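You operate a simulated robot arm through the tools that you are given. There is no shell and no other tool. Be economical: measure what you need, move in short steps, check, and stop when the job is done.

Carry out the task below with a simulated two-armed robot. There is one attempt and no reset: what you move stays moved.

## Task
Make the rounded white box tight and pump it out.
Fine: seat the rubber stopper in its socket, throw the grey lever tight and shut the lid before lifting the yellow lever; lower it when the window reads EMPTY.

It is judged by the outcome, as a careful person would: the job done as asked, and still so three seconds after it is handed in. It fails if anything else is knocked over, pushed out of place, dropped, spilled or broken. Lids that push on must go on centred and level and be pressed home; caps that screw on are set level and turned clockwise until they are tight.

## Robot
Two 7-joint arms with fingered hands on one trunk, on a base that drives. Base frame: it is fixed to the floor where the robot stands at the start and does not move with it; the origin is under the middle of the robot, x ahead of it, y to its left, z up. Lengths are in mm, angles in degrees, forces in N, time in s.
The left shoulder is at the start at [71, 125, 1167], the right one opposite. With the tool pointing down near the work surface each hand reaches from about 400 to 800 mm from the robot's upright axis, wherever it stands, measured 20 degrees to its own side. Places, roughly: grey lever on the white box [700, -500, 1000]; rounded white box [700, -300, 900]; socket on the white box [700, -400, 1000]; white box lid [700, -200, 1100]; yellow lever on the white box [600, -400, 900]. Payload 3.6 kg a hand.
Tool frame (each hand has its own): the origin (TCP) lies between the finger pads and is the grasp point; the fingertips stand 30 mm ahead of it; z points along the fingers, y is the line along which they close. The gripper opens to 104 mm. The gripper's body begins 35 mm behind the TCP. The gripper is a hand of 4 fingers: y runs from the thumb to the fingers, the wrist lies at [-15, -104, -178] in the tool frame, and closing takes about 1.5 s.
Orientation is that of the tool frame in the base frame, as a unit quaternion [w, x, y, z]. With the fingers straight down and the wrist toward the robot, the tool's x, y and z point along [0, 1, 0], [1, 0, 0] and [0, 0, -1] of the base frame.

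## Interface
- The arms move only by the tool jog_arm. It takes "left_rows", "right_rows" or both (then of equal length, played together; a hand with none holds still); each is one flat list of numbers, 6 for each row, row after row: the turn, a rotation vector about the base's x, y, z in rad, then the shift along the base's x, y, z in m. In form: [wx, wy, wz, x, y, z, wx, wy, wz, x, y, z, ...]. A call has 1 to 20 rows; each row is the pose to reach, as a shift and turn from the pose commanded when the call began. "left_gripper" and "right_gripper" are, for a hand that has rows, the opening, from 0 (shut) to 1 (fully open), set as the call begins (left out, the last holds). A row lasts 0.2 s, in which the tool goes at most 50 mm and 8.6 degrees; a call with a longer step from one row to the next is refused whole, and so is a gripper value outside its range. Where a pose cannot be reached the arm comes as near as it can. A force on the tool above 40 N (or 10 N above the force at the start of the call, whichever is more), or a blocked arm, ends the call early, and 0.2 s more pass. The fingers move at their own pace (about 72 mm/s each) and stop on an object; they squeeze with about 26 N. The grip force told is the motor's: it shows also when the fingers shut on nothing. Time passes only in rows, and 0.2 s behind the last, so rows that repeat a pose let the fingers close. It gives the time, the measured TCP pose, the force on the tool (base axes), the opening and the grip force at its end, in the units of the frame above (readings bear some noise), with the torque about the TCP (base axes, N m) and any sound that the robot's microphone picked up.
- Cameras (640 x 400 px; columns grow to the right, rows downward): "scene" is now at [172.2, -50.7, 1332.5]; the picture's right is [-0.55, -0.84, 0.00], its down [-0.23, 0.15, -0.96] and it looks along [0.80, -0.53, -0.28] (base axes); focal length 214 px, centre (320, 200). "left" rides on the left gripper at [-61, -92, -130] in its tool frame; the picture's right is [-0.81, -0.27, 0.52], its down [0.53, -0.71, 0.46] and it looks along [0.24, 0.64, 0.72] (tool axes); focal length 275 px, centre (320, 200). "right" rides on the right gripper at [61, -92, -130] in its tool frame; the picture's right is [-0.81, 0.28, -0.52], its down [-0.53, -0.71, 0.46] and it looks along [-0.24, 0.64, 0.72] (tool axes); focal length 275 px, centre (320, 200). There is no depth. A picture from a camera that has moved, and an enlarged one, comes with that camera's place and axes in the base frame and with its lens.
- get_image(camera): a new picture of that camera. No time passes.
- slide_trunk(by): slides the trunk up (or, below 0, down) by that many mm; the arms and the scene camera ride with it, the base frame stays. It gives what a move gives, with no picture.
- steer(legs): drives the robot by 1 to 6 legs, each [ahead, left, turn to the left] in mm, mm and degrees, along the robot's own axes; the way and the turn of a leg run together, so that a leg with both is an arc; at most 1500 mm and 180 degrees a leg. The arms and the cameras ride along, it lands a little off, and it stops where it bumps. It gives what a move gives.
- curl_fingers(index, middle, ring, thumb_bend, thumb_turn, hand): sets how far each is bent, from 0 (flat) to 1 (curled in); at 0.3 the hand is open as for a grip, at 0.7 the pads meet at the TCP. One left out holds its place. A second passes; each finger stops where it meets its share of the squeeze, and holds until it gets a number again. A gripper value or a shape takes the hand back. It gives what a move gives, with no picture; readings hold the bend of each and the force on the fingers (four entries, about 0 where the hand has none), thumb and palm. thumb_turn goes from beside the hand (0) to across from the fingers (1), as for a grip.
- hand_shape(shape, hand): the hand has 4 fingers and takes this shape, open, in about a second: jaw (thumb against the fingers, like two jaws); tri (thumb and two fingers); tip (a fingertip pinch); poke (one finger out to press); point (the index stretched); flat (the hand flat); cup (the hand cupped); fist (a fist). The gripper value then closes the fingers along that shape, each until it touches; the sizes above hold for jaw. It gives what a move gives, with no picture.
- turn_head(pan, tilt): turns the head with the scene camera to pan (to the left, within 80 degrees either way) and tilt (down, from -29 to 69), counted from straight ahead of the robot. It gives what a move gives.
- close_up(camera, box): a new picture of the part [left, top, right, bottom] of that camera's present view, enlarged. No time passes.
- job_done(): hands the job in; it is judged then, once.

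Work in short steps. Places have to be worked out from the pictures, the camera data and where the tool is seen: move nearer, look again, correct. Check each grasp and each placing, and mend what went wrong. You have 120 turns and 88 pictures in all, those below and enlarged ones among them. Open the grippers and draw the arms clear of the work before you hand the job in, unless the task says otherwise; then end with one line.

The tools are called as a command line: name --argument value ..., lists and objects as JSON in quotes. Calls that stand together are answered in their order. jog_arm: Moves the arms, as the interface text tells. Its arguments: {"type":"object","properties":{"left_rows":{"type":"array","items":{"type":"number"}},"left_gripper":{"type":"number"},"right_rows":{"type":"array","items":{"type":"number"}},"right_gripper":{"type":"number"}},"required":[]} The other tools are called the same way: slide_trunk (by) slides the trunk up or down; hand_shape (shape, hand) gives the hand a shape; curl_fingers (index, middle, ring, thumb_bend, thumb_turn, hand) moves the fingers one by one; steer (legs) drives the base; turn_head (pan, tilt) turns the head that bears the scene camera; get_image (camera) takes a picture; close_up (camera, box) takes an enlarged picture of a part of a camera's view; job_done () hands the job in.

At the start:

```text
time_s: 0.0
left_eef_pos: [595.2, 11.4, 1274.4]
left_tool_rot: [0.0, 0.707, 0.707, -0.001]
left_contact_force: [-0.6, -0.9, 0.6]
left_ft_torque: [0.02, 0.01, 0.03]
left_grip_width: 103.7
left_gripper_force: 0.1
left_shape: jaw
left_bend: [0.3, 0.3, 0.3, 0.3, 0.98]
left_finger forces: [0.0, 0.0, 0.1, 0.0, 0.2, 0.1]
right_eef_pos: [269.1, -321.9, 1305.1]
right_tool_rot: [0.0, 0.707, 0.707, 0.0]
right_contact_force: [-0.3, 0.1, 0.8]
right_ft_torque: [-0.01, 0.04, 0.0]
right_grip_width: 103.5
right_gripper_force: 0.1
right_shape: jaw
right_bend: [0.3, 0.3, 0.3, 0.3, 0.98]
right_finger forces: [0.0, 0.1, 0.0, 0.0, 0.1, 0.1]
trunk travel left (down, up): [-400.0, 136.0]
robot x, y, heading: [0.1, -0.2, -0.1]
head pan, tilt: [-33.3, 16.2]
```

scene: 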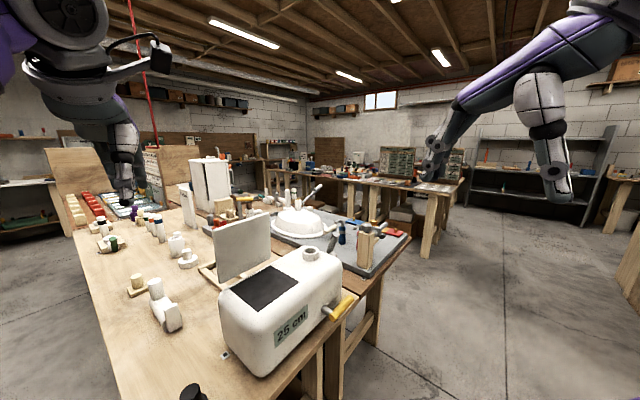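
right: 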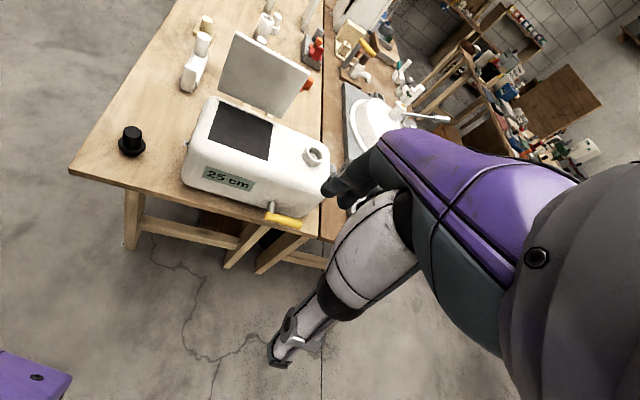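
left: 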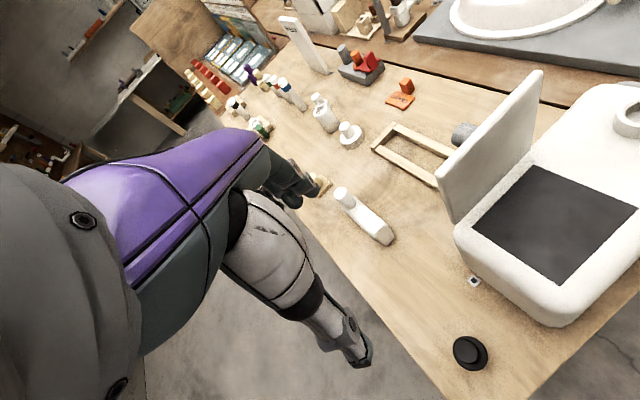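

The box stands with lid open, and a black stopper is near the table edge. I look closer with the head tilted more down.

turn_head --pan -30 --tilt 40

get_image --camera "scene"

close_up --camera "right" --box '[100, 20, 360, 240]'

```text
time_s: 0.9
left_eef_pos: [594.5, 11.4, 1273.6]
left_tool_rot: [0.0, 0.707, 0.707, 0.0]
left_contact_force: [-0.5, -0.5, 0.1]
left_ft_torque: [0.01, 0.0, -0.04]
left_grip_width: 103.4
left_gripper_force: 0.1
left_shape: jaw
left_bend: [0.3, 0.3, 0.3, 0.3, 0.98]
left_finger forces: [0.1, 0.0, 0.0, 0.1, 0.0, 0.1]
right_eef_pos: [268.8, -322.3, 1307.0]
right_tool_rot: [0.0, 0.708, 0.706, 0.0]
right_contact_force: [-0.8, -0.3, -0.4]
right_ft_torque: [-0.03, 0.0, 0.01]
right_grip_width: 103.7
right_gripper_force: 0.1
right_shape: jaw
right_bend: [0.3, 0.3, 0.3, 0.3, 0.98]
right_finger forces: [0.1, 0.0, 0.0, 0.0, 0.1, 0.0]
trunk travel left (down, up): [-400.0, 136.0]
robot x, y, heading: [-3.8, -1.1, -0.1]
head pan, tilt: [-30.0, 40.0]
```

```text
84 pictures are left
camera scene: at [167.7, -41.9, 1295.0], right [-0.5, -0.87, 0.0], down [-0.56, 0.32, -0.77], along [0.66, -0.38, -0.64], focal length 214 px, centre (320, 200)
```

scene: 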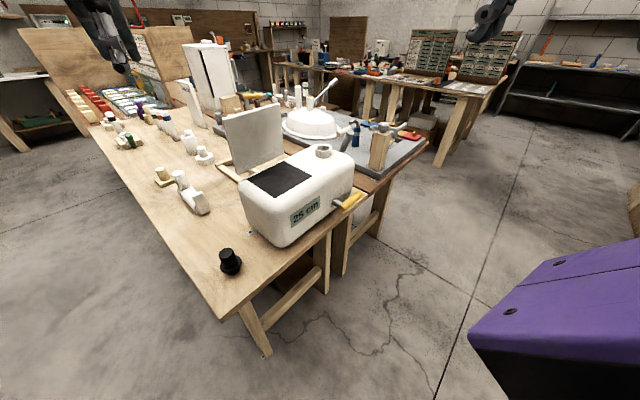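

```text
1.82 times, centred on (230, 130) of right
camera zoom: at [177.3, -261.7, 1436.4], right [0.28, -0.81, 0.52], down [-0.71, -0.53, -0.46], along [0.64, -0.24, -0.72], focal length 500 px, centre (484, 327)
```

zoom: 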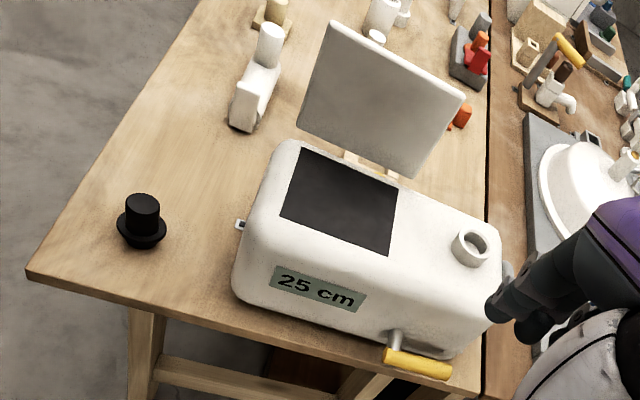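

I need detail on the stopper, the box and the levers; zooming.

close_up --camera "scene" --box '[220, 90, 380, 190]'

close_up --camera "scene" --box '[190, 190, 350, 290]'

close_up --camera "left" --box '[430, 60, 640, 390]'

```text
4.00 times, centred on (300, 140) of scene
camera zoom: at [167.7, -41.9, 1295.0], right [-0.5, -0.87, 0.0], down [-0.56, 0.32, -0.77], along [0.66, -0.38, -0.64], focal length 858 px, centre (400, 440)
```

zoom: 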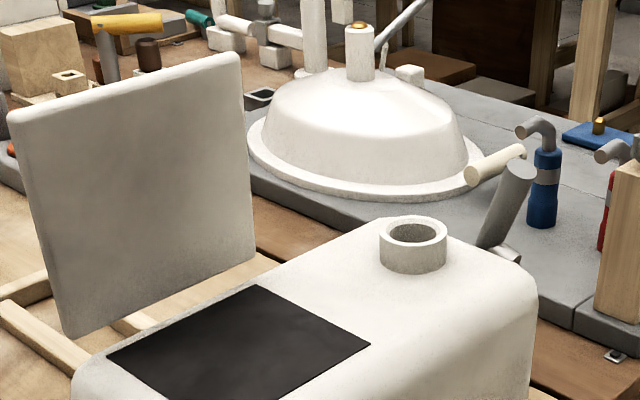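

```text
4.00 times, centred on (270, 240) of scene
camera zoom: at [167.7, -41.9, 1295.0], right [-0.5, -0.87, 0.0], down [-0.56, 0.32, -0.77], along [0.66, -0.38, -0.64], focal length 858 px, centre (520, 40)
```

zoom: 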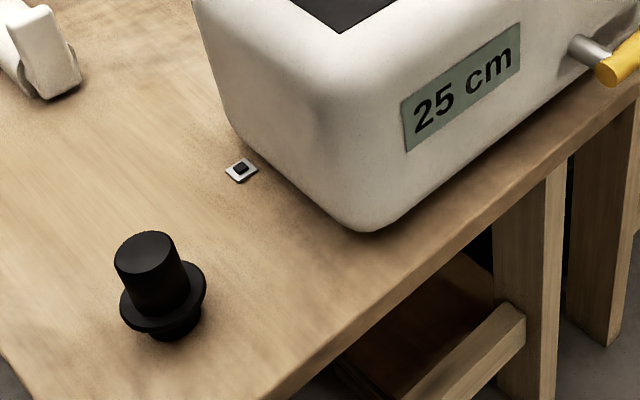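

```text
1.21 times, centred on (535, 225) of left
camera zoom: at [502.1, -49.5, 1402.6], right [-0.28, -0.81, -0.52], down [-0.71, 0.53, -0.46], along [0.64, 0.24, -0.72], focal length 334 px, centre (59, 170)
```

zoom: 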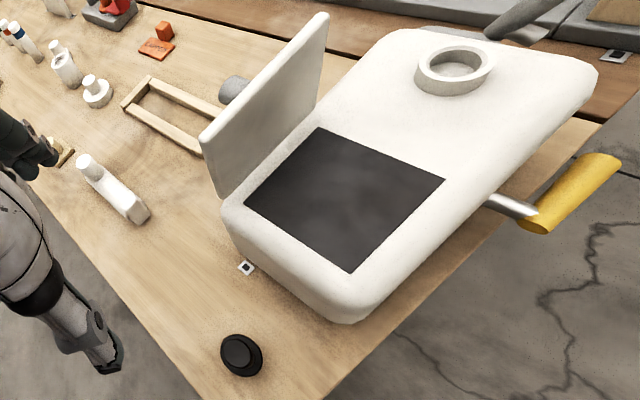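

The stopper stands upright near [548, 3], about 70 tall, its knob up; the socket rim is near [682, -350, 1000]; box and table are turned about 18°. I will pick the stopper with the right hand, so first I move the left hand out of the way and bring the right one nearer.

jog_arm --left_rows '[0, 0, 0, -0.01, 0.04, 0.005, 0, 0, 0, -0.02, 0.08, 0.01, 0, 0, 0, -0.03, 0.12, 0.015, 0, 0, 0, -0.04, 0.16, 0.02, 0, 0, 0, -0.05, 0.2, 0.02, 0, 0, 0, -0.06, 0.24, 0.02, 0, 0, 0, -0.07, 0.28, 0.02, 0, 0, 0, -0.08, 0.32, 0.02]' --right_rows '[0, 0, 0, 0.02, 0.02, -0.01, 0, 0, 0, 0.04, 0.04, -0.02, 0, 0, 0, 0.07, 0.07, -0.03, 0, 0, 0, 0.1, 0.1, -0.04, 0, 0, 0, 0.13, 0.13, -0.05, 0, 0, 0, 0.16, 0.16, -0.06, 0, 0, 0, 0.19, 0.19, -0.07, 0, 0, 0, 0.22, 0.22, -0.08]'

get_image --camera "right"

```text
time_s: 2.7
left_eef_pos: [513.7, 333.2, 1295.1]
left_tool_rot: [-0.001, 0.707, 0.707, -0.001]
left_contact_force: [0.1, -0.2, 0.3]
left_ft_torque: [-0.03, 0.04, 0.0]
left_grip_width: 103.8
left_gripper_force: 0.1
left_shape: jaw
left_bend: [0.3, 0.3, 0.3, 0.3, 0.98]
left_finger forces: [0.0, 0.0, 0.0, 0.0, 0.0, 0.1]
right_eef_pos: [490.1, -101.0, 1222.0]
right_tool_rot: [0.0, 0.707, 0.707, 0.0]
right_contact_force: [0.8, 0.0, 0.0]
right_ft_torque: [0.02, 0.04, -0.01]
right_grip_width: 103.7
right_gripper_force: 0.1
right_shape: jaw
right_bend: [0.3, 0.3, 0.3, 0.3, 0.98]
right_finger forces: [0.0, 0.0, 0.0, 0.0, 0.1, 0.0]
trunk travel left (down, up): [-400.0, 136.0]
robot x, y, heading: [-2.6, 3.2, -0.2]
head pan, tilt: [-30.0, 40.0]
```

```text
79 pictures are left
camera right: at [399.5, -40.2, 1352.6], right [0.28, -0.81, 0.52], down [-0.71, -0.53, -0.45], along [0.64, -0.24, -0.73], focal length 275 px, centre (320, 200)
```

right: 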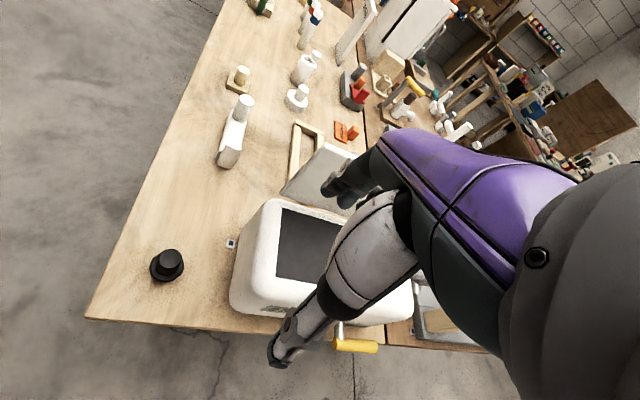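

Stopper knob triangulates to about [546, 1, 868]. I move the right hand above it, at z ≈ 960.

jog_arm --right_rows '[0, 0, 0, 0.02, 0.034, -0.01, 0, 0, 0, 0.04, 0.068, -0.03, 0, 0, 0, 0.056, 0.102, -0.06, 0, 0, 0, 0.056, 0.102, -0.1, 0, 0, 0, 0.056, 0.102, -0.14, 0, 0, 0, 0.056, 0.102, -0.18, 0, 0, 0, 0.056, 0.102, -0.22, 0, 0, 0, 0.056, 0.102, -0.262, 0, 0, 0, 0.056, 0.102, -0.262]'

get_image --camera "right"

close_up --camera "scene" --box '[150, 150, 350, 300]'

```text
time_s: 4.7
left_eef_pos: [513.4, 332.2, 1296.5]
left_tool_rot: [0.001, 0.707, 0.707, 0.001]
left_contact_force: [0.1, 0.6, -0.2]
left_ft_torque: [-0.05, 0.04, 0.0]
left_grip_width: 103.7
left_gripper_force: 0.0
left_shape: jaw
left_bend: [0.3, 0.3, 0.3, 0.3, 0.98]
left_finger forces: [0.0, 0.1, 0.0, 0.0, 0.0, 0.1]
right_eef_pos: [513.5, -42.7, 959.1]
right_tool_rot: [0.0, 0.708, 0.707, 0.002]
right_contact_force: [-1.0, 0.2, 0.8]
right_ft_torque: [0.01, 0.03, -0.03]
right_grip_width: 104.0
right_gripper_force: 0.1
right_shape: jaw
right_bend: [0.3, 0.3, 0.3, 0.3, 0.97]
right_finger forces: [0.1, 0.0, 0.1, 0.0, 0.0, 0.0]
right hand out of reach, approached as far as the arm can: row 2, 3, 4, 5, 6, 7, 8, 9
trunk travel left (down, up): [-400.0, 136.0]
robot x, y, heading: [5.2, -0.9, -0.3]
head pan, tilt: [-30.0, 40.0]
```

```text
78 pictures are left
camera right: at [422.2, 18.7, 1089.2], right [0.27, -0.81, 0.52], down [-0.71, -0.53, -0.46], along [0.65, -0.24, -0.72], focal length 275 px, centre (320, 200)
```

right: 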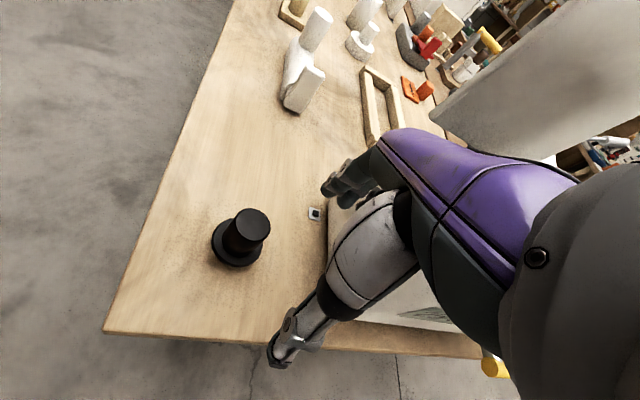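

```text
2.67 times, centred on (250, 225) of scene
camera zoom: at [168.5, -42.1, 1294.8], right [-0.5, -0.87, 0.0], down [-0.56, 0.32, -0.77], along [0.66, -0.38, -0.64], focal length 572 px, centre (507, 133)
```

zoom: 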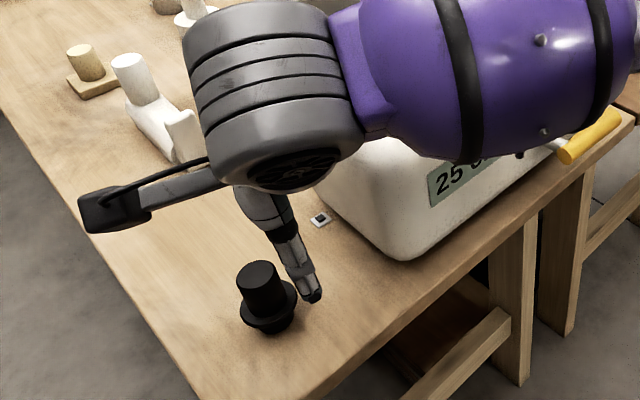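

The right hand can't reach that far left from here. I drive the base 110 mm left (tips are clear above the stopper) and then re-centre.

steer --legs '[[0, 110, 0]]'

```text
time_s: 5.9
left_eef_pos: [513.1, 439.7, 1296.4]
left_tool_rot: [0.0, 0.709, 0.706, 0.001]
left_contact_force: [0.6, 0.5, 0.7]
left_ft_torque: [0.0, -0.04, 0.02]
left_grip_width: 103.6
left_gripper_force: 0.0
left_shape: jaw
left_bend: [0.3, 0.3, 0.3, 0.3, 0.98]
left_finger forces: [0.0, 0.1, 0.0, 0.0, 0.0, 0.0]
right_eef_pos: [512.1, 65.9, 959.6]
right_tool_rot: [0.0, 0.709, 0.705, 0.0]
right_contact_force: [-0.1, -0.2, -0.1]
right_ft_torque: [0.02, 0.03, -0.01]
right_grip_width: 104.0
right_gripper_force: 0.1
right_shape: jaw
right_bend: [0.3, 0.3, 0.3, 0.3, 0.97]
right_finger forces: [0.0, 0.0, 0.0, 0.2, 0.0, 0.0]
trunk travel left (down, up): [-400.0, 136.0]
robot x, y, heading: [-0.9, 109.0, -0.2]
head pan, tilt: [-30.0, 40.0]
```

I check what the commanded pose is with a hold row.

jog_arm --right_rows '[0, 0, 0, 0, 0, 0]'

get_image --camera "right"

```text
time_s: 6.3
left_eef_pos: [512.8, 438.5, 1298.0]
left_tool_rot: [0.0, 0.708, 0.706, 0.0]
left_contact_force: [-0.1, 0.0, 0.0]
left_ft_torque: [-0.01, 0.0, -0.03]
left_grip_width: 103.6
left_gripper_force: 0.1
left_shape: jaw
left_bend: [0.3, 0.3, 0.3, 0.3, 0.98]
left_finger forces: [0.0, 0.1, 0.0, 0.0, 0.0, 0.1]
right_eef_pos: [513.6, 64.8, 958.5]
right_tool_rot: [-0.001, 0.709, 0.706, 0.0]
right_contact_force: [0.3, -0.7, -0.4]
right_ft_torque: [0.03, 0.04, 0.0]
right_grip_width: 104.0
right_gripper_force: 0.1
right_shape: jaw
right_bend: [0.3, 0.3, 0.3, 0.3, 0.97]
right_finger forces: [0.0, 0.1, 0.1, 0.0, 0.1, 0.0]
trunk travel left (down, up): [-400.0, 136.0]
robot x, y, heading: [3.7, 108.9, -0.5]
head pan, tilt: [-30.0, 40.0]
```

```text
76 pictures are left
camera right: at [421.9, 125.2, 1089.4], right [0.27, -0.81, 0.52], down [-0.71, -0.53, -0.46], along [0.64, -0.24, -0.72], focal length 275 px, centre (320, 200)
```

right: 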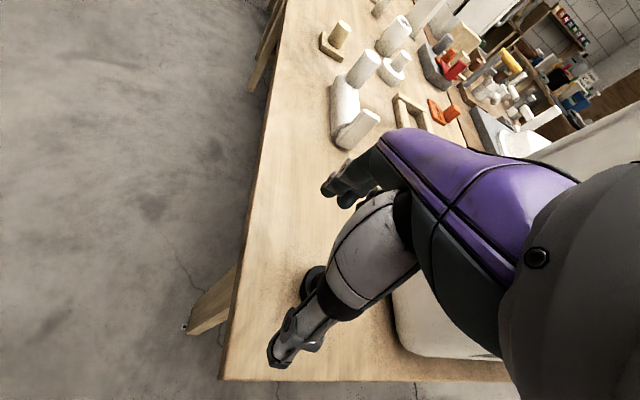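

Commands start from the current pose. The stopper is confirmed near [547, 2]; I shift over it and lower a little.

jog_arm --right_rows '[0, 0, 0, 0.017, -0.032, 0, 0, 0, 0, 0.034, -0.063, 0, 0, 0, 0, 0.034, -0.063, -0.03, 0, 0, 0, 0.034, -0.063, -0.03]'

get_image --camera "right"

close_up --camera "scene" --box '[170, 170, 410, 320]'

```text
time_s: 7.3
left_eef_pos: [512.7, 438.3, 1296.4]
left_tool_rot: [0.0, 0.708, 0.706, 0.0]
left_contact_force: [0.2, 0.0, 0.4]
left_ft_torque: [-0.04, 0.01, 0.0]
left_grip_width: 103.7
left_gripper_force: 0.1
left_shape: jaw
left_bend: [0.3, 0.3, 0.3, 0.3, 0.98]
left_finger forces: [0.0, 0.0, 0.0, 0.0, 0.0, 0.0]
right_eef_pos: [549.2, -1.5, 926.7]
right_tool_rot: [-0.001, 0.709, 0.706, 0.001]
right_contact_force: [1.0, 0.3, -0.2]
right_ft_torque: [0.02, 0.01, -0.02]
right_grip_width: 104.1
right_gripper_force: 0.1
right_shape: jaw
right_bend: [0.3, 0.3, 0.3, 0.3, 0.97]
right_finger forces: [0.0, 0.0, 0.0, 0.1, 0.0, 0.0]
trunk travel left (down, up): [-400.0, 136.0]
robot x, y, heading: [-1.4, 106.1, -0.0]
head pan, tilt: [-30.0, 40.0]
```

```text
75 pictures are left
camera right: at [457.4, 60.0, 1057.6], right [0.27, -0.81, 0.52], down [-0.71, -0.53, -0.46], along [0.64, -0.24, -0.72], focal length 275 px, centre (320, 200)
```

right: 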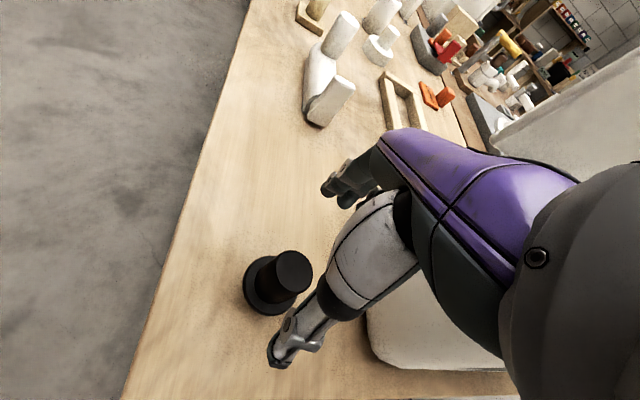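

```text
2.67 times, centred on (290, 245) of scene
camera zoom: at [167.4, 65.3, 1294.9], right [-0.5, -0.86, 0.0], down [-0.56, 0.32, -0.77], along [0.66, -0.38, -0.64], focal length 572 px, centre (400, 80)
```

zoom: 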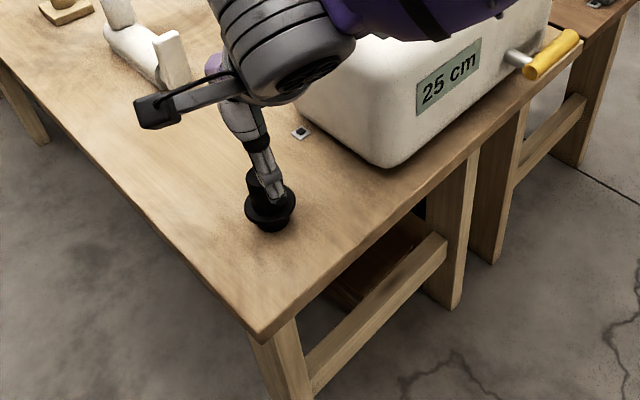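

The hand is centred over the knob (est. [549, -3]). I lower to z ≈ 860 and close.

jog_arm --right_rows '[0, 0, 0, 0, 0, -0.02, 0, 0, 0, 0, 0, -0.04, 0, 0, 0, 0, 0, -0.055, 0, 0, 0, 0, 0, -0.066, 0, 0, 0, 0, 0, -0.066]'

get_image --camera "right"

close_up --camera "scene" --box '[210, 190, 340, 290]'

```text
time_s: 8.5
left_eef_pos: [512.6, 437.4, 1296.4]
left_tool_rot: [0.001, 0.709, 0.705, 0.0]
left_contact_force: [0.3, -0.4, 1.0]
left_ft_torque: [0.0, 0.02, 0.03]
left_grip_width: 103.7
left_gripper_force: 0.1
left_shape: jaw
left_bend: [0.3, 0.3, 0.3, 0.3, 0.98]
left_finger forces: [0.1, 0.0, 0.1, 0.0, 0.0, 0.0]
right_eef_pos: [547.5, 1.9, 861.1]
right_tool_rot: [-0.001, 0.708, 0.706, 0.001]
right_contact_force: [-0.2, -0.2, 1.4]
right_ft_torque: [0.03, -0.02, -0.01]
right_grip_width: 104.0
right_gripper_force: 0.1
right_shape: jaw
right_bend: [0.3, 0.3, 0.3, 0.3, 0.97]
right_finger forces: [0.1, 0.1, 0.0, 0.1, 0.0, 0.0]
trunk travel left (down, up): [-400.0, 136.0]
robot x, y, heading: [-0.1, 107.9, -0.0]
head pan, tilt: [-30.0, 40.0]
```

```text
73 pictures are left
camera right: at [455.8, 62.0, 991.5], right [0.27, -0.81, 0.52], down [-0.71, -0.53, -0.46], along [0.64, -0.24, -0.72], focal length 275 px, centre (320, 200)
```

right: 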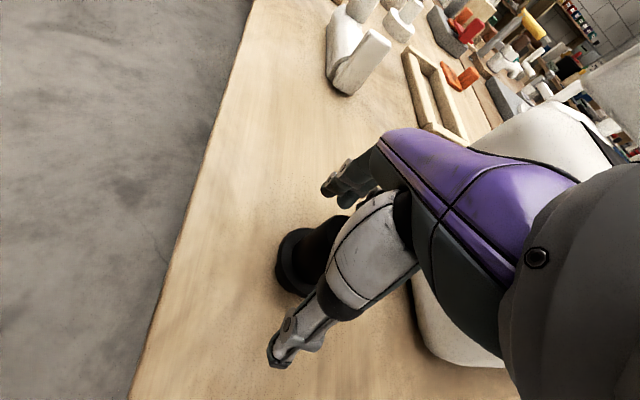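

```text
4.00 times, centred on (275, 240) of scene
camera zoom: at [167.7, 65.7, 1294.9], right [-0.5, -0.86, 0.0], down [-0.56, 0.32, -0.77], along [0.66, -0.38, -0.64], focal length 858 px, centre (500, 40)
```

zoom: 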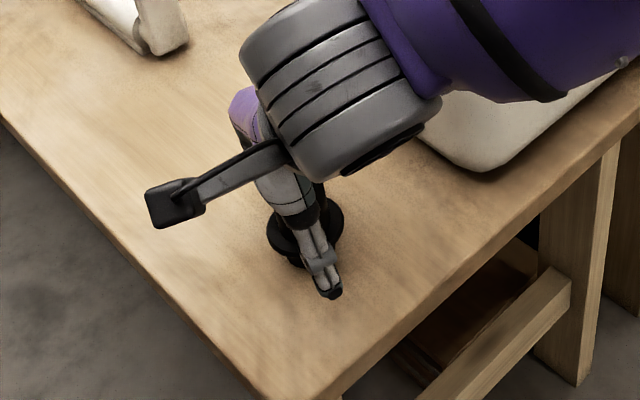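

The knob is between thumb and fingers; I close the hand.

jog_arm --right_rows '[0, 0, 0, 0, 0, 0, 0, 0, 0, 0, 0, 0, 0, 0, 0, 0, 0, 0, 0, 0, 0, 0, 0, 0, 0, 0, 0, 0, 0, 0, 0, 0, 0, 0, 0, 0, 0, 0, 0, 0, 0, 0, 0, 0, 0, 0, 0, 0]' --right_gripper 0

get_image --camera "right"

```text
time_s: 10.3
left_eef_pos: [513.8, 438.3, 1296.6]
left_tool_rot: [0.001, 0.708, 0.706, 0.0]
left_contact_force: [-0.7, 0.8, -1.0]
left_ft_torque: [0.0, -0.01, -0.02]
left_grip_width: 103.7
left_gripper_force: 0.1
left_shape: jaw
left_bend: [0.3, 0.3, 0.3, 0.3, 0.98]
left_finger forces: [0.0, 0.0, 0.0, 0.0, 0.1, 0.0]
right_eef_pos: [547.2, 2.2, 860.0]
right_tool_rot: [-0.001, 0.709, 0.706, 0.001]
right_contact_force: [-0.6, 0.9, 0.5]
right_ft_torque: [0.01, -0.01, 0.02]
right_grip_width: 25.9
right_gripper_force: 25.8
right_shape: jaw
right_bend: [0.73, 0.54, 0.61, 0.75, 1.0]
right_finger forces: [12.9, 8.6, 0.1, 0.1, 21.4, 0.0]
trunk travel left (down, up): [-400.0, 136.0]
robot x, y, heading: [2.0, 105.8, -0.2]
head pan, tilt: [-30.0, 40.0]
```

```text
71 pictures are left
camera right: at [455.8, 61.9, 991.6], right [0.27, -0.81, 0.52], down [-0.71, -0.53, -0.46], along [0.64, -0.24, -0.72], focal length 275 px, centre (320, 200)
```

right: 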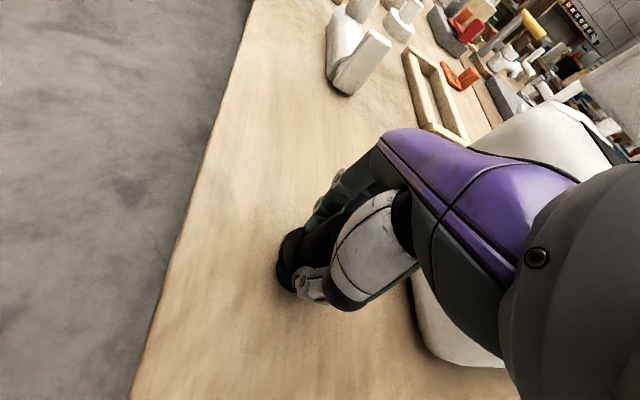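

Gripped (width ~26, thumb against index/middle). I lift gently.

jog_arm --right_rows '[0, 0, 0, 0, 0, 0.01, 0, 0, 0, 0, 0, 0.03, 0, 0, 0, 0, 0, 0.06, 0, 0, 0, 0, 0, 0.1, 0, 0, 0, 0, 0, 0.14, 0, 0, 0, 0, 0, 0.18, 0, 0, 0, 0, 0, 0.22, 0, 0, 0, 0, 0, 0.26, 0, 0, 0, 0, 0, 0.3]'

get_image --camera "right"

get_image --camera "scene"

```text
time_s: 12.3
left_eef_pos: [513.0, 438.5, 1296.9]
left_tool_rot: [0.001, 0.708, 0.706, 0.0]
left_contact_force: [-0.3, 0.7, -0.5]
left_ft_torque: [0.0, -0.02, 0.0]
left_grip_width: 103.6
left_gripper_force: 0.0
left_shape: jaw
left_bend: [0.3, 0.3, 0.3, 0.3, 0.98]
left_finger forces: [0.0, 0.0, 0.0, 0.0, 0.1, 0.1]
right_eef_pos: [544.5, 2.7, 1164.7]
right_tool_rot: [0.0, 0.708, 0.706, 0.0]
right_contact_force: [-0.6, -0.1, -0.7]
right_ft_torque: [0.04, 0.01, 0.03]
right_grip_width: 25.8
right_gripper_force: 26.6
right_shape: jaw
right_bend: [0.73, 0.54, 0.61, 0.75, 1.0]
right_finger forces: [12.9, 8.9, 0.1, 0.1, 21.1, 0.0]
trunk travel left (down, up): [-400.0, 136.0]
robot x, y, heading: [-1.9, 109.2, -0.5]
head pan, tilt: [-30.0, 40.0]
```

```text
70 pictures are left
camera right: at [453.0, 63.6, 1295.4], right [0.27, -0.81, 0.52], down [-0.71, -0.53, -0.46], along [0.64, -0.24, -0.72], focal length 275 px, centre (320, 200)
```

right: 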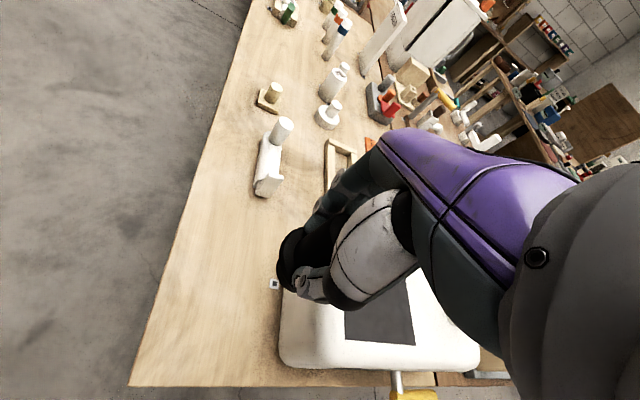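

```text
69 pictures are left
camera scene: at [167.5, 65.8, 1294.9], right [-0.5, -0.86, 0.0], down [-0.56, 0.32, -0.77], along [0.66, -0.38, -0.64], focal length 214 px, centre (320, 200)
```

scene: 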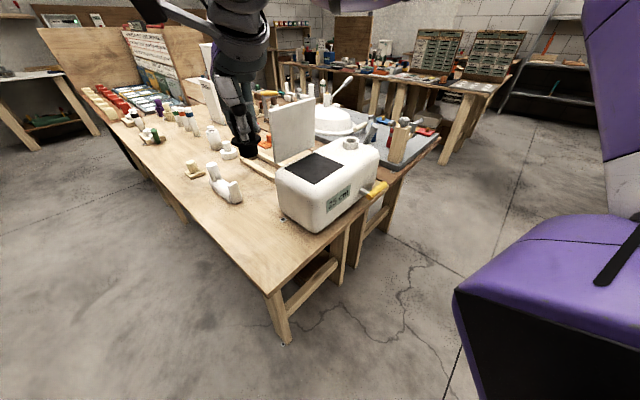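

The stopper is held securely. I raise and draw the right hand in before driving over to face the box.

jog_arm --right_rows '[0, 0, 0, -0.02, -0.02, 0.03, 0, 0, 0, -0.04, -0.04, 0.06, 0, 0, 0, -0.06, -0.06, 0.09, 0, 0, 0, -0.08, -0.08, 0.11, 0, 0, 0, -0.08, -0.1, 0.11]'

steer --legs '[[0, 0, 18], [-46, -498, 0]]'

turn_head --pan -12 --tilt 40

get_image --camera "scene"

```text
time_s: 13.5
left_eef_pos: [513.2, 438.5, 1296.2]
left_tool_rot: [0.0, 0.709, 0.706, 0.0]
left_contact_force: [-0.1, 0.2, -0.2]
left_ft_torque: [0.03, -0.01, -0.01]
left_grip_width: 103.5
left_gripper_force: 0.1
left_shape: jaw
left_bend: [0.3, 0.3, 0.3, 0.3, 0.98]
left_finger forces: [0.0, 0.0, 0.0, 0.0, 0.1, 0.0]
right_eef_pos: [467.2, -99.6, 1272.3]
right_tool_rot: [0.0, 0.708, 0.706, 0.0]
right_contact_force: [-0.4, -1.1, -0.9]
right_ft_torque: [0.0, 0.0, -0.03]
right_grip_width: 25.7
right_gripper_force: 26.2
right_shape: jaw
right_bend: [0.73, 0.54, 0.61, 0.75, 1.0]
right_finger forces: [12.9, 9.0, 0.0, 0.1, 21.2, 0.0]
trunk travel left (down, up): [-400.0, 136.0]
robot x, y, heading: [-2.1, 107.0, -0.2]
head pan, tilt: [-30.0, 40.0]
```

```text
time_s: 17.4
left_eef_pos: [493.9, 90.4, 1296.3]
left_tool_rot: [0.0, 0.591, 0.807, 0.0]
left_contact_force: [0.1, -0.9, -0.3]
left_ft_torque: [0.05, -0.01, -0.02]
left_grip_width: 103.5
left_gripper_force: 0.1
left_shape: jaw
left_bend: [0.3, 0.3, 0.3, 0.3, 0.98]
left_finger forces: [0.0, 0.1, 0.0, 0.0, 0.0, 0.0]
right_eef_pos: [612.2, -435.4, 1273.0]
right_tool_rot: [0.0, 0.592, 0.806, 0.001]
right_contact_force: [0.3, 0.1, -0.2]
right_ft_torque: [-0.01, -0.04, -0.02]
right_grip_width: 25.7
right_gripper_force: 26.2
right_shape: jaw
right_bend: [0.73, 0.54, 0.61, 0.75, 1.0]
right_finger forces: [13.0, 8.9, 0.0, 0.0, 21.1, 0.0]
trunk travel left (down, up): [-400.0, 136.0]
robot x, y, heading: [104.9, -380.7, 17.3]
head pan, tilt: [-30.0, 40.0]
```

```text
time_s: 18.2
left_eef_pos: [493.2, 92.3, 1296.8]
left_tool_rot: [0.0, 0.591, 0.807, 0.001]
left_contact_force: [0.2, -0.4, -0.4]
left_ft_torque: [0.0, -0.01, 0.0]
left_grip_width: 103.8
left_gripper_force: 0.2
left_shape: jaw
left_bend: [0.3, 0.3, 0.3, 0.3, 0.98]
left_finger forces: [0.1, 0.0, 0.0, 0.1, 0.0, 0.0]
right_eef_pos: [611.7, -435.6, 1271.8]
right_tool_rot: [-0.001, 0.592, 0.806, 0.001]
right_contact_force: [0.2, -0.4, -0.5]
right_ft_torque: [0.04, 0.01, -0.05]
right_grip_width: 25.6
right_gripper_force: 26.0
right_shape: jaw
right_bend: [0.73, 0.54, 0.61, 0.75, 1.0]
right_finger forces: [12.9, 8.9, 0.1, 0.1, 21.1, 0.0]
trunk travel left (down, up): [-400.0, 136.0]
robot x, y, heading: [105.7, -381.1, 17.6]
head pan, tilt: [-12.0, 40.0]
```

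```text
68 pictures are left
camera scene: at [280.0, -341.9, 1294.9], right [0.1, -1.0, 0.0], down [-0.64, -0.06, -0.77], along [0.76, 0.07, -0.64], focal length 214 px, centre (320, 200)
```

scene: 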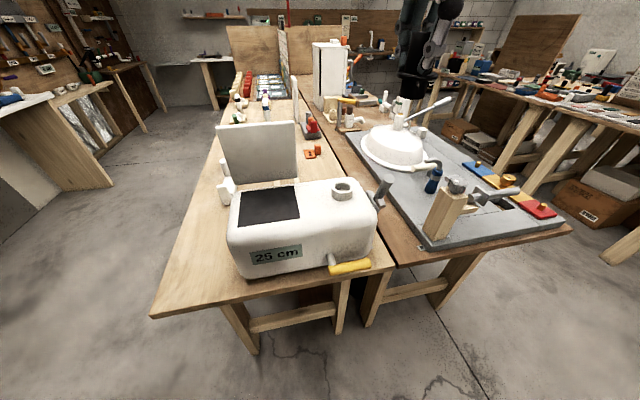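

Good view. I zoom on the socket, grey lever and yellow lever.

close_up --camera "scene" --box '[300, 160, 420, 290]'

close_up --camera "scene" --box '[210, 110, 350, 290]'

get_image --camera "right"

get_image --camera "left"

```text
3.08 times, centred on (360, 225) of scene
camera zoom: at [280.0, -341.9, 1294.9], right [0.1, -1.0, 0.0], down [-0.64, -0.06, -0.77], along [0.76, 0.07, -0.64], focal length 660 px, centre (197, 123)
```

zoom: 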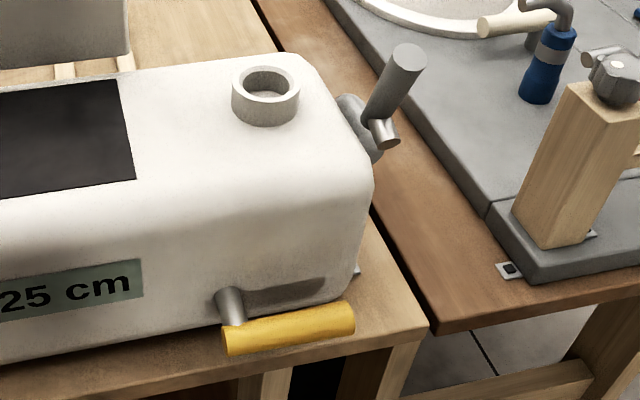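

```text
2.22 times, centred on (280, 200) of scene
camera zoom: at [280.0, -341.9, 1294.9], right [0.1, -1.0, 0.0], down [-0.64, -0.06, -0.77], along [0.76, 0.07, -0.64], focal length 477 px, centre (409, 200)
```

zoom: 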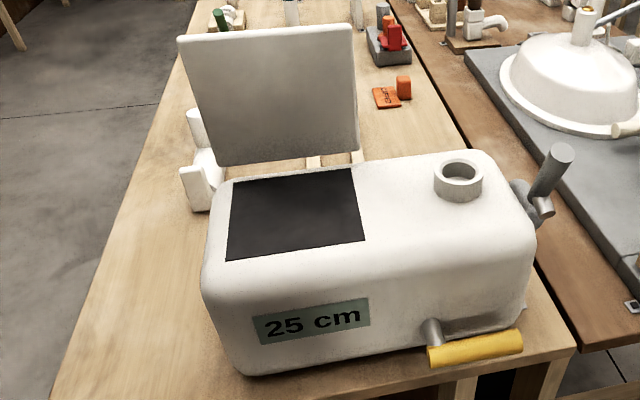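

```text
65 pictures are left
camera right: at [506.4, -404.1, 1403.1], right [0.51, -0.69, 0.52], down [-0.52, -0.72, -0.46], along [0.69, -0.04, -0.72], focal length 275 px, centre (320, 200)
```

right: 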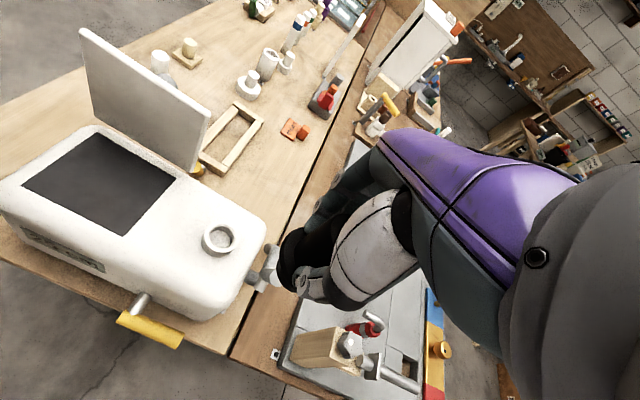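

```text
64 pictures are left
camera left: at [424.3, 5.4, 1425.3], right [-0.02, -0.86, -0.52], down [-0.84, 0.29, -0.46], along [0.54, 0.43, -0.72], focal length 275 px, centre (320, 200)
```

left: 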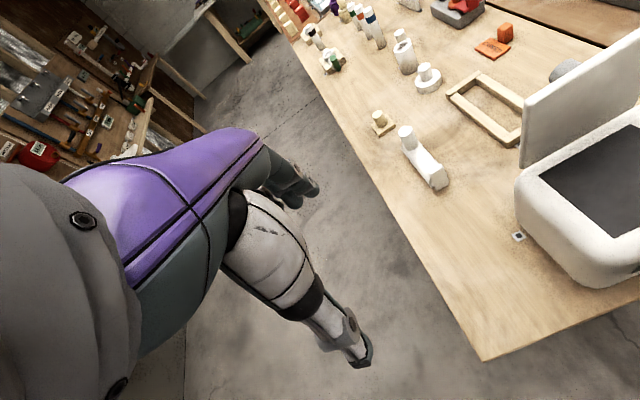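

Socket rim triangulates to about [684, -355, 998]. I bring the stopper above it (bottom ≈ 35 mm over the rim) and look.

jog_arm --right_rows '[0, 0, 0, 0.024, 0.027, -0.02, 0, 0, 0, 0.048, 0.054, -0.05, 0, 0, 0, 0.072, 0.08, -0.08, 0, 0, 0, 0.072, 0.08, -0.12, 0, 0, 0, 0.072, 0.08, -0.15, 0, 0, 0, 0.072, 0.08, -0.175, 0, 0, 0, 0.072, 0.08, -0.175]'

close_up --camera "scene" --box '[280, 110, 420, 250]'

get_image --camera "right"

```text
time_s: 19.8
left_eef_pos: [494.4, 91.4, 1296.3]
left_tool_rot: [0.001, 0.592, 0.806, -0.001]
left_contact_force: [0.5, 0.8, 0.9]
left_ft_torque: [-0.01, 0.02, 0.0]
left_grip_width: 103.6
left_gripper_force: 0.0
left_shape: jaw
left_bend: [0.3, 0.3, 0.3, 0.3, 0.98]
left_finger forces: [0.0, 0.0, 0.0, 0.0, 0.0, 0.0]
right_eef_pos: [683.4, -354.8, 1099.0]
right_tool_rot: [0.0, 0.592, 0.806, 0.0]
right_contact_force: [-1.0, -0.4, -0.4]
right_ft_torque: [0.01, -0.01, 0.0]
right_grip_width: 25.5
right_gripper_force: 26.4
right_shape: jaw
right_bend: [0.73, 0.54, 0.61, 0.75, 1.0]
right_finger forces: [13.1, 8.9, 0.0, 0.0, 21.1, 0.1]
trunk travel left (down, up): [-400.0, 136.0]
robot x, y, heading: [103.8, -378.9, 17.4]
head pan, tilt: [-12.0, 40.0]
```

```text
2.86 times, centred on (350, 180) of scene
camera zoom: at [279.7, -341.9, 1295.0], right [0.1, -1.0, 0.0], down [-0.64, -0.06, -0.77], along [0.76, 0.07, -0.64], focal length 613 px, centre (234, 257)
```

zoom: 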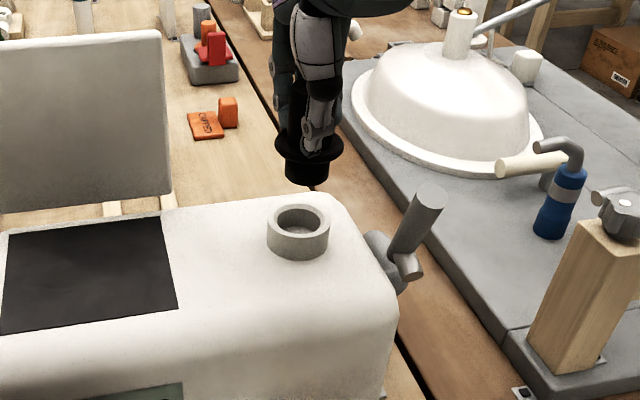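

```text
62 pictures are left
camera right: at [577.4, -324.4, 1230.2], right [0.51, -0.69, 0.52], down [-0.52, -0.72, -0.46], along [0.69, -0.04, -0.72], focal length 275 px, centre (320, 200)
```

right: 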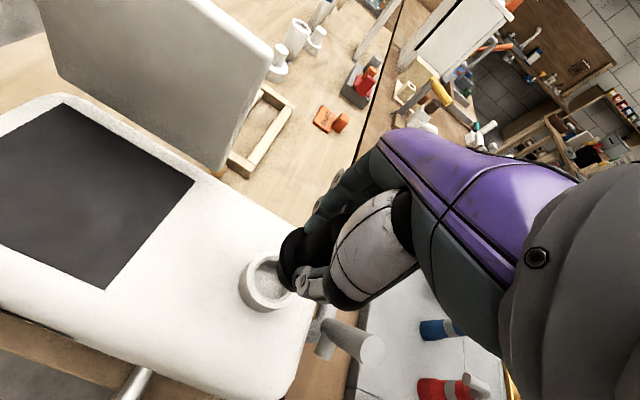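

The stopper looks about 3 mm right and 2 mm beyond the socket axis. I correct and lower to ~12 mm above the rim.

jog_arm --right_rows '[0, 0, 0, -0.002, 0.0035, -0.01, 0, 0, 0, -0.002, 0.0035, -0.025, 0, 0, 0, -0.002, 0.0035, -0.025]'

close_up --camera "scene" --box '[310, 140, 370, 200]'

close_up --camera "right" --box '[200, 200, 360, 330]'

```text
time_s: 20.6
left_eef_pos: [494.7, 91.6, 1296.7]
left_tool_rot: [0.0, 0.592, 0.806, 0.0]
left_contact_force: [0.0, -0.4, 0.3]
left_ft_torque: [0.0, 0.04, 0.01]
left_grip_width: 103.7
left_gripper_force: 0.1
left_shape: jaw
left_bend: [0.3, 0.3, 0.3, 0.3, 0.98]
left_finger forces: [0.2, 0.0, 0.0, 0.0, 0.0, 0.0]
right_eef_pos: [681.0, -350.7, 1073.1]
right_tool_rot: [-0.001, 0.591, 0.807, 0.001]
right_contact_force: [-0.1, 0.6, -0.2]
right_ft_torque: [-0.01, 0.02, 0.05]
right_grip_width: 25.6
right_gripper_force: 26.0
right_shape: jaw
right_bend: [0.73, 0.54, 0.61, 0.75, 1.0]
right_finger forces: [13.0, 9.0, 0.1, 0.0, 20.9, 0.0]
trunk travel left (down, up): [-400.0, 136.0]
robot x, y, heading: [107.2, -375.7, 17.6]
head pan, tilt: [-12.0, 40.0]
```

```text
6.67 times, centred on (340, 170) of scene
camera zoom: at [279.9, -341.9, 1294.9], right [0.1, -1.0, 0.0], down [-0.64, -0.06, -0.77], along [0.76, 0.07, -0.64], focal length 1430 px, centre (187, 400)
```

zoom: 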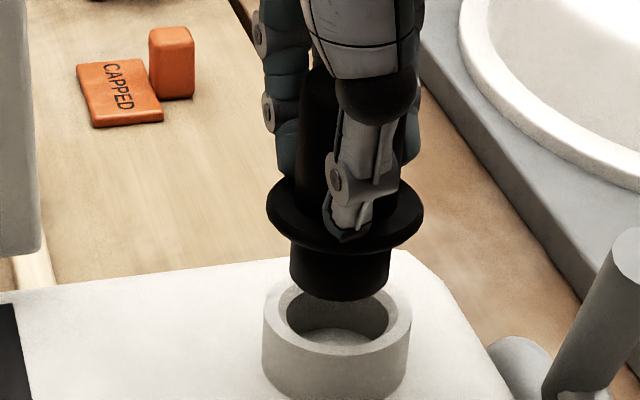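

```text
3.08 times, centred on (280, 265) of right
camera zoom: at [576.1, -320.8, 1204.5], right [0.51, -0.69, 0.52], down [-0.52, -0.72, -0.46], along [0.69, -0.04, -0.72], focal length 847 px, centre (443, 0)
```

zoom: 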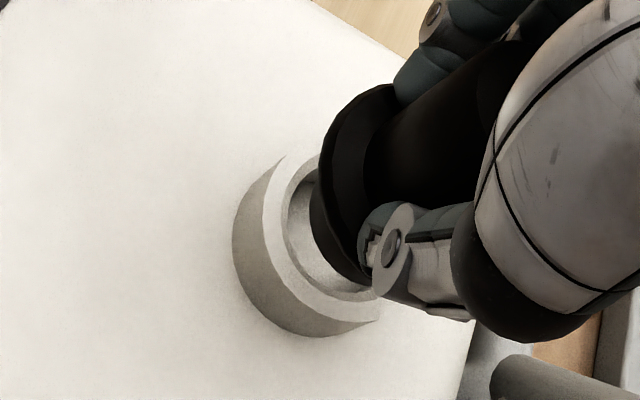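

The scene view fixes sideways alignment (within ~1 mm), but depth is ambiguous. I turn the left hand so its camera gives a side view.

jog_arm --left_rows '[0, 0, -0.145, 0.01, 0, -0.01, 0, 0, -0.29, 0.02, 0, -0.02, 0, 0, -0.435, 0.03, 0, -0.03, 0, 0, -0.58, 0.04, 0, -0.04, 0, 0, -0.725, 0.05, 0, -0.05, 0, 0, -0.87, 0.06, 0, -0.06, 0, 0, -1.015, 0.07, 0, -0.07, 0, 0, -1.16, 0.08, 0, -0.08, 0, 0, -1.3, 0.09, 0, -0.09]'

get_image --camera "left"

```text
time_s: 22.6
left_eef_pos: [425.0, -137.9, 1224.0]
left_tool_rot: [0.0, 0.958, 0.288, -0.002]
left_contact_force: [0.1, 0.0, -0.5]
left_ft_torque: [0.04, 0.02, 0.0]
left_grip_width: 104.1
left_gripper_force: 0.1
left_shape: jaw
left_bend: [0.3, 0.3, 0.3, 0.3, 0.98]
left_finger forces: [0.1, 0.0, 0.0, 0.0, 0.1, 0.1]
left hand out of reach, approached as far as the arm can: row 3, 4, 5, 6, 7, 8, 9
right_eef_pos: [682.1, -350.7, 1072.7]
right_tool_rot: [-0.001, 0.592, 0.806, 0.0]
right_contact_force: [0.2, 0.2, 0.7]
right_ft_torque: [0.05, 0.0, 0.0]
right_grip_width: 25.6
right_gripper_force: 25.9
right_shape: jaw
right_bend: [0.73, 0.54, 0.61, 0.75, 1.0]
right_finger forces: [13.0, 9.0, 0.1, 0.1, 21.1, 0.0]
trunk travel left (down, up): [-400.0, 136.0]
robot x, y, heading: [103.7, -377.0, 17.5]
head pan, tilt: [-12.0, 40.0]
```

```text
59 pictures are left
camera left: at [322.5, -95.6, 1352.5], right [-0.83, -0.22, -0.51], down [0.05, 0.89, -0.46], along [0.56, -0.41, -0.73], focal length 275 px, centre (320, 200)
```

left: 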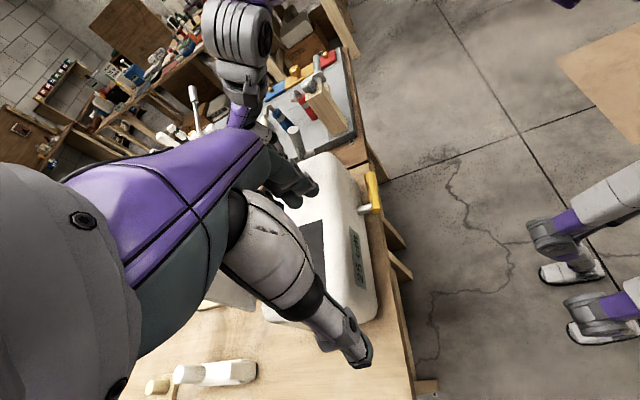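

The left view is blocked by its own hand, so I lower 9 mm more until nearly touching the rim, where the views become unambiguous.

jog_arm --right_rows '[0, 0, 0, -0.001, -0.001, -0.005, 0, 0, 0, -0.001, -0.001, -0.009, 0, 0, 0, -0.001, -0.001, -0.009]'

close_up --camera "scene" --box '[320, 150, 370, 200]'

close_up --camera "right" --box '[220, 210, 340, 310]'

```text
time_s: 23.4
left_eef_pos: [423.3, -137.1, 1222.9]
left_tool_rot: [0.0, 0.958, 0.288, -0.002]
left_contact_force: [-0.1, -1.1, 0.2]
left_ft_torque: [0.02, 0.01, 0.03]
left_grip_width: 103.7
left_gripper_force: 0.0
left_shape: jaw
left_bend: [0.3, 0.3, 0.3, 0.3, 0.98]
left_finger forces: [0.0, 0.0, 0.0, 0.1, 0.0, 0.0]
right_eef_pos: [679.8, -351.5, 1064.3]
right_tool_rot: [0.0, 0.591, 0.806, 0.001]
right_contact_force: [0.4, 0.5, -0.5]
right_ft_torque: [-0.01, 0.02, -0.01]
right_grip_width: 25.4
right_gripper_force: 26.0
right_shape: jaw
right_bend: [0.73, 0.54, 0.61, 0.75, 1.0]
right_finger forces: [13.0, 9.0, 0.0, 0.0, 21.1, 0.1]
trunk travel left (down, up): [-400.0, 136.0]
robot x, y, heading: [102.7, -381.5, 17.6]
head pan, tilt: [-12.0, 40.0]
```

```text
8.00 times, centred on (345, 175) of scene
camera zoom: at [280.0, -342.0, 1294.9], right [0.1, -1.0, 0.0], down [-0.64, -0.06, -0.77], along [0.76, 0.07, -0.64], focal length 1716 px, centre (120, 400)
```

zoom: 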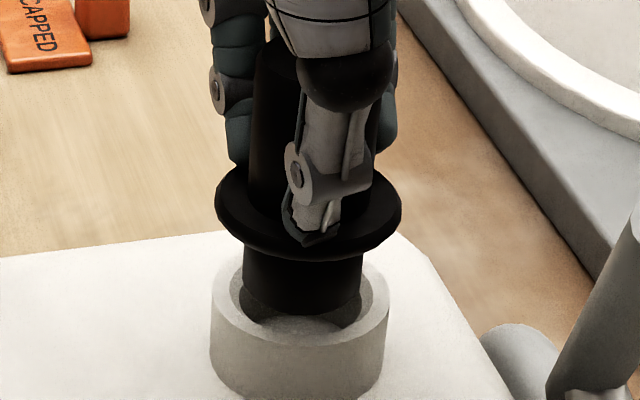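

```text
4.00 times, centred on (280, 260) of right
camera zoom: at [574.2, -321.1, 1194.5], right [0.51, -0.69, 0.52], down [-0.52, -0.72, -0.46], along [0.69, -0.04, -0.72], focal length 1101 px, centre (480, -40)
```

zoom: 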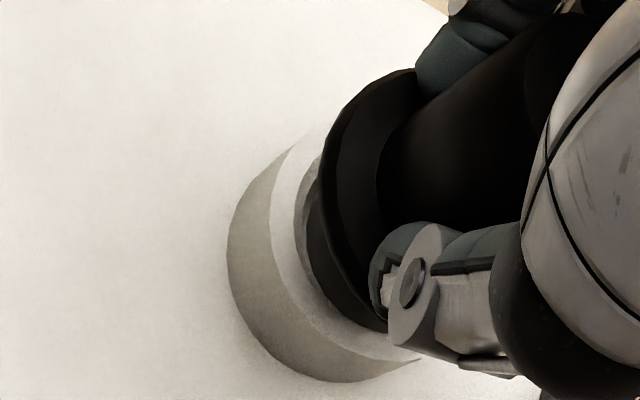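

Sideways it is centred with ~3 mm clearance. I probe down gently, watching force and height.

jog_arm --right_rows '[0, 0, 0, 0, 0, -0.003, 0, 0, 0, 0, 0, -0.006, 0, 0, 0, 0, 0, -0.009, 0, 0, 0, 0, 0, -0.012, 0, 0, 0, 0, 0, -0.012]'

close_up --camera "scene" --box '[320, 150, 370, 200]'

close_up --camera "right" --box '[220, 210, 340, 310]'

```text
time_s: 24.6
left_eef_pos: [423.9, -136.2, 1223.1]
left_tool_rot: [0.0, 0.958, 0.288, -0.002]
left_contact_force: [0.2, 0.1, 0.1]
left_ft_torque: [-0.01, 0.02, 0.01]
left_grip_width: 104.2
left_gripper_force: 0.0
left_shape: jaw
left_bend: [0.3, 0.3, 0.3, 0.3, 0.98]
left_finger forces: [0.0, 0.0, 0.0, 0.0, 0.0, 0.0]
right_eef_pos: [679.4, -351.9, 1053.0]
right_tool_rot: [0.001, 0.591, 0.807, 0.002]
right_contact_force: [1.3, -0.8, 8.1]
right_ft_torque: [-0.03, 0.07, -0.01]
right_grip_width: 26.4
right_gripper_force: 25.7
right_shape: jaw
right_bend: [0.73, 0.54, 0.61, 0.76, 1.0]
right_finger forces: [14.3, 10.1, 0.0, 0.0, 23.3, 0.0]
trunk travel left (down, up): [-400.0, 136.0]
robot x, y, heading: [104.4, -381.9, 17.3]
head pan, tilt: [-12.0, 40.0]
```

```text
8.00 times, centred on (345, 175) of scene
camera zoom: at [279.5, -341.9, 1295.1], right [0.1, -1.0, 0.0], down [-0.64, -0.06, -0.77], along [0.76, 0.07, -0.64], focal length 1716 px, centre (120, 400)
```

zoom: 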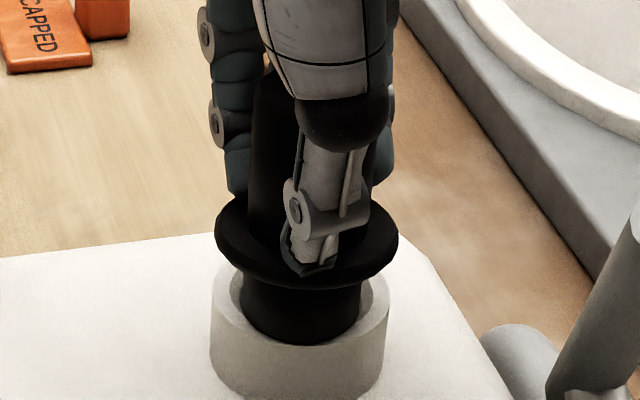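

```text
4.00 times, centred on (280, 260) of right
camera zoom: at [574.0, -321.5, 1183.4], right [0.5, -0.69, 0.52], down [-0.52, -0.72, -0.46], along [0.69, -0.04, -0.72], focal length 1101 px, centre (480, -40)
```

zoom: 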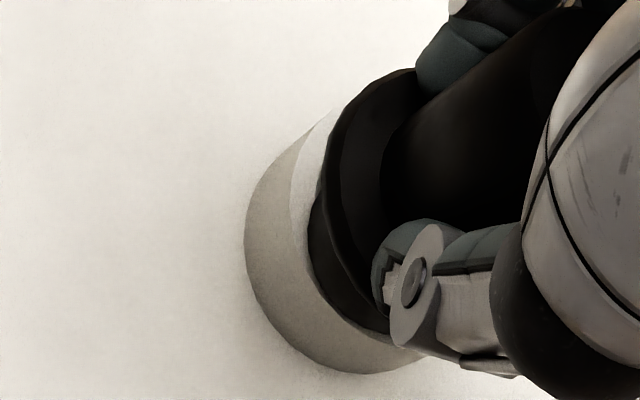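

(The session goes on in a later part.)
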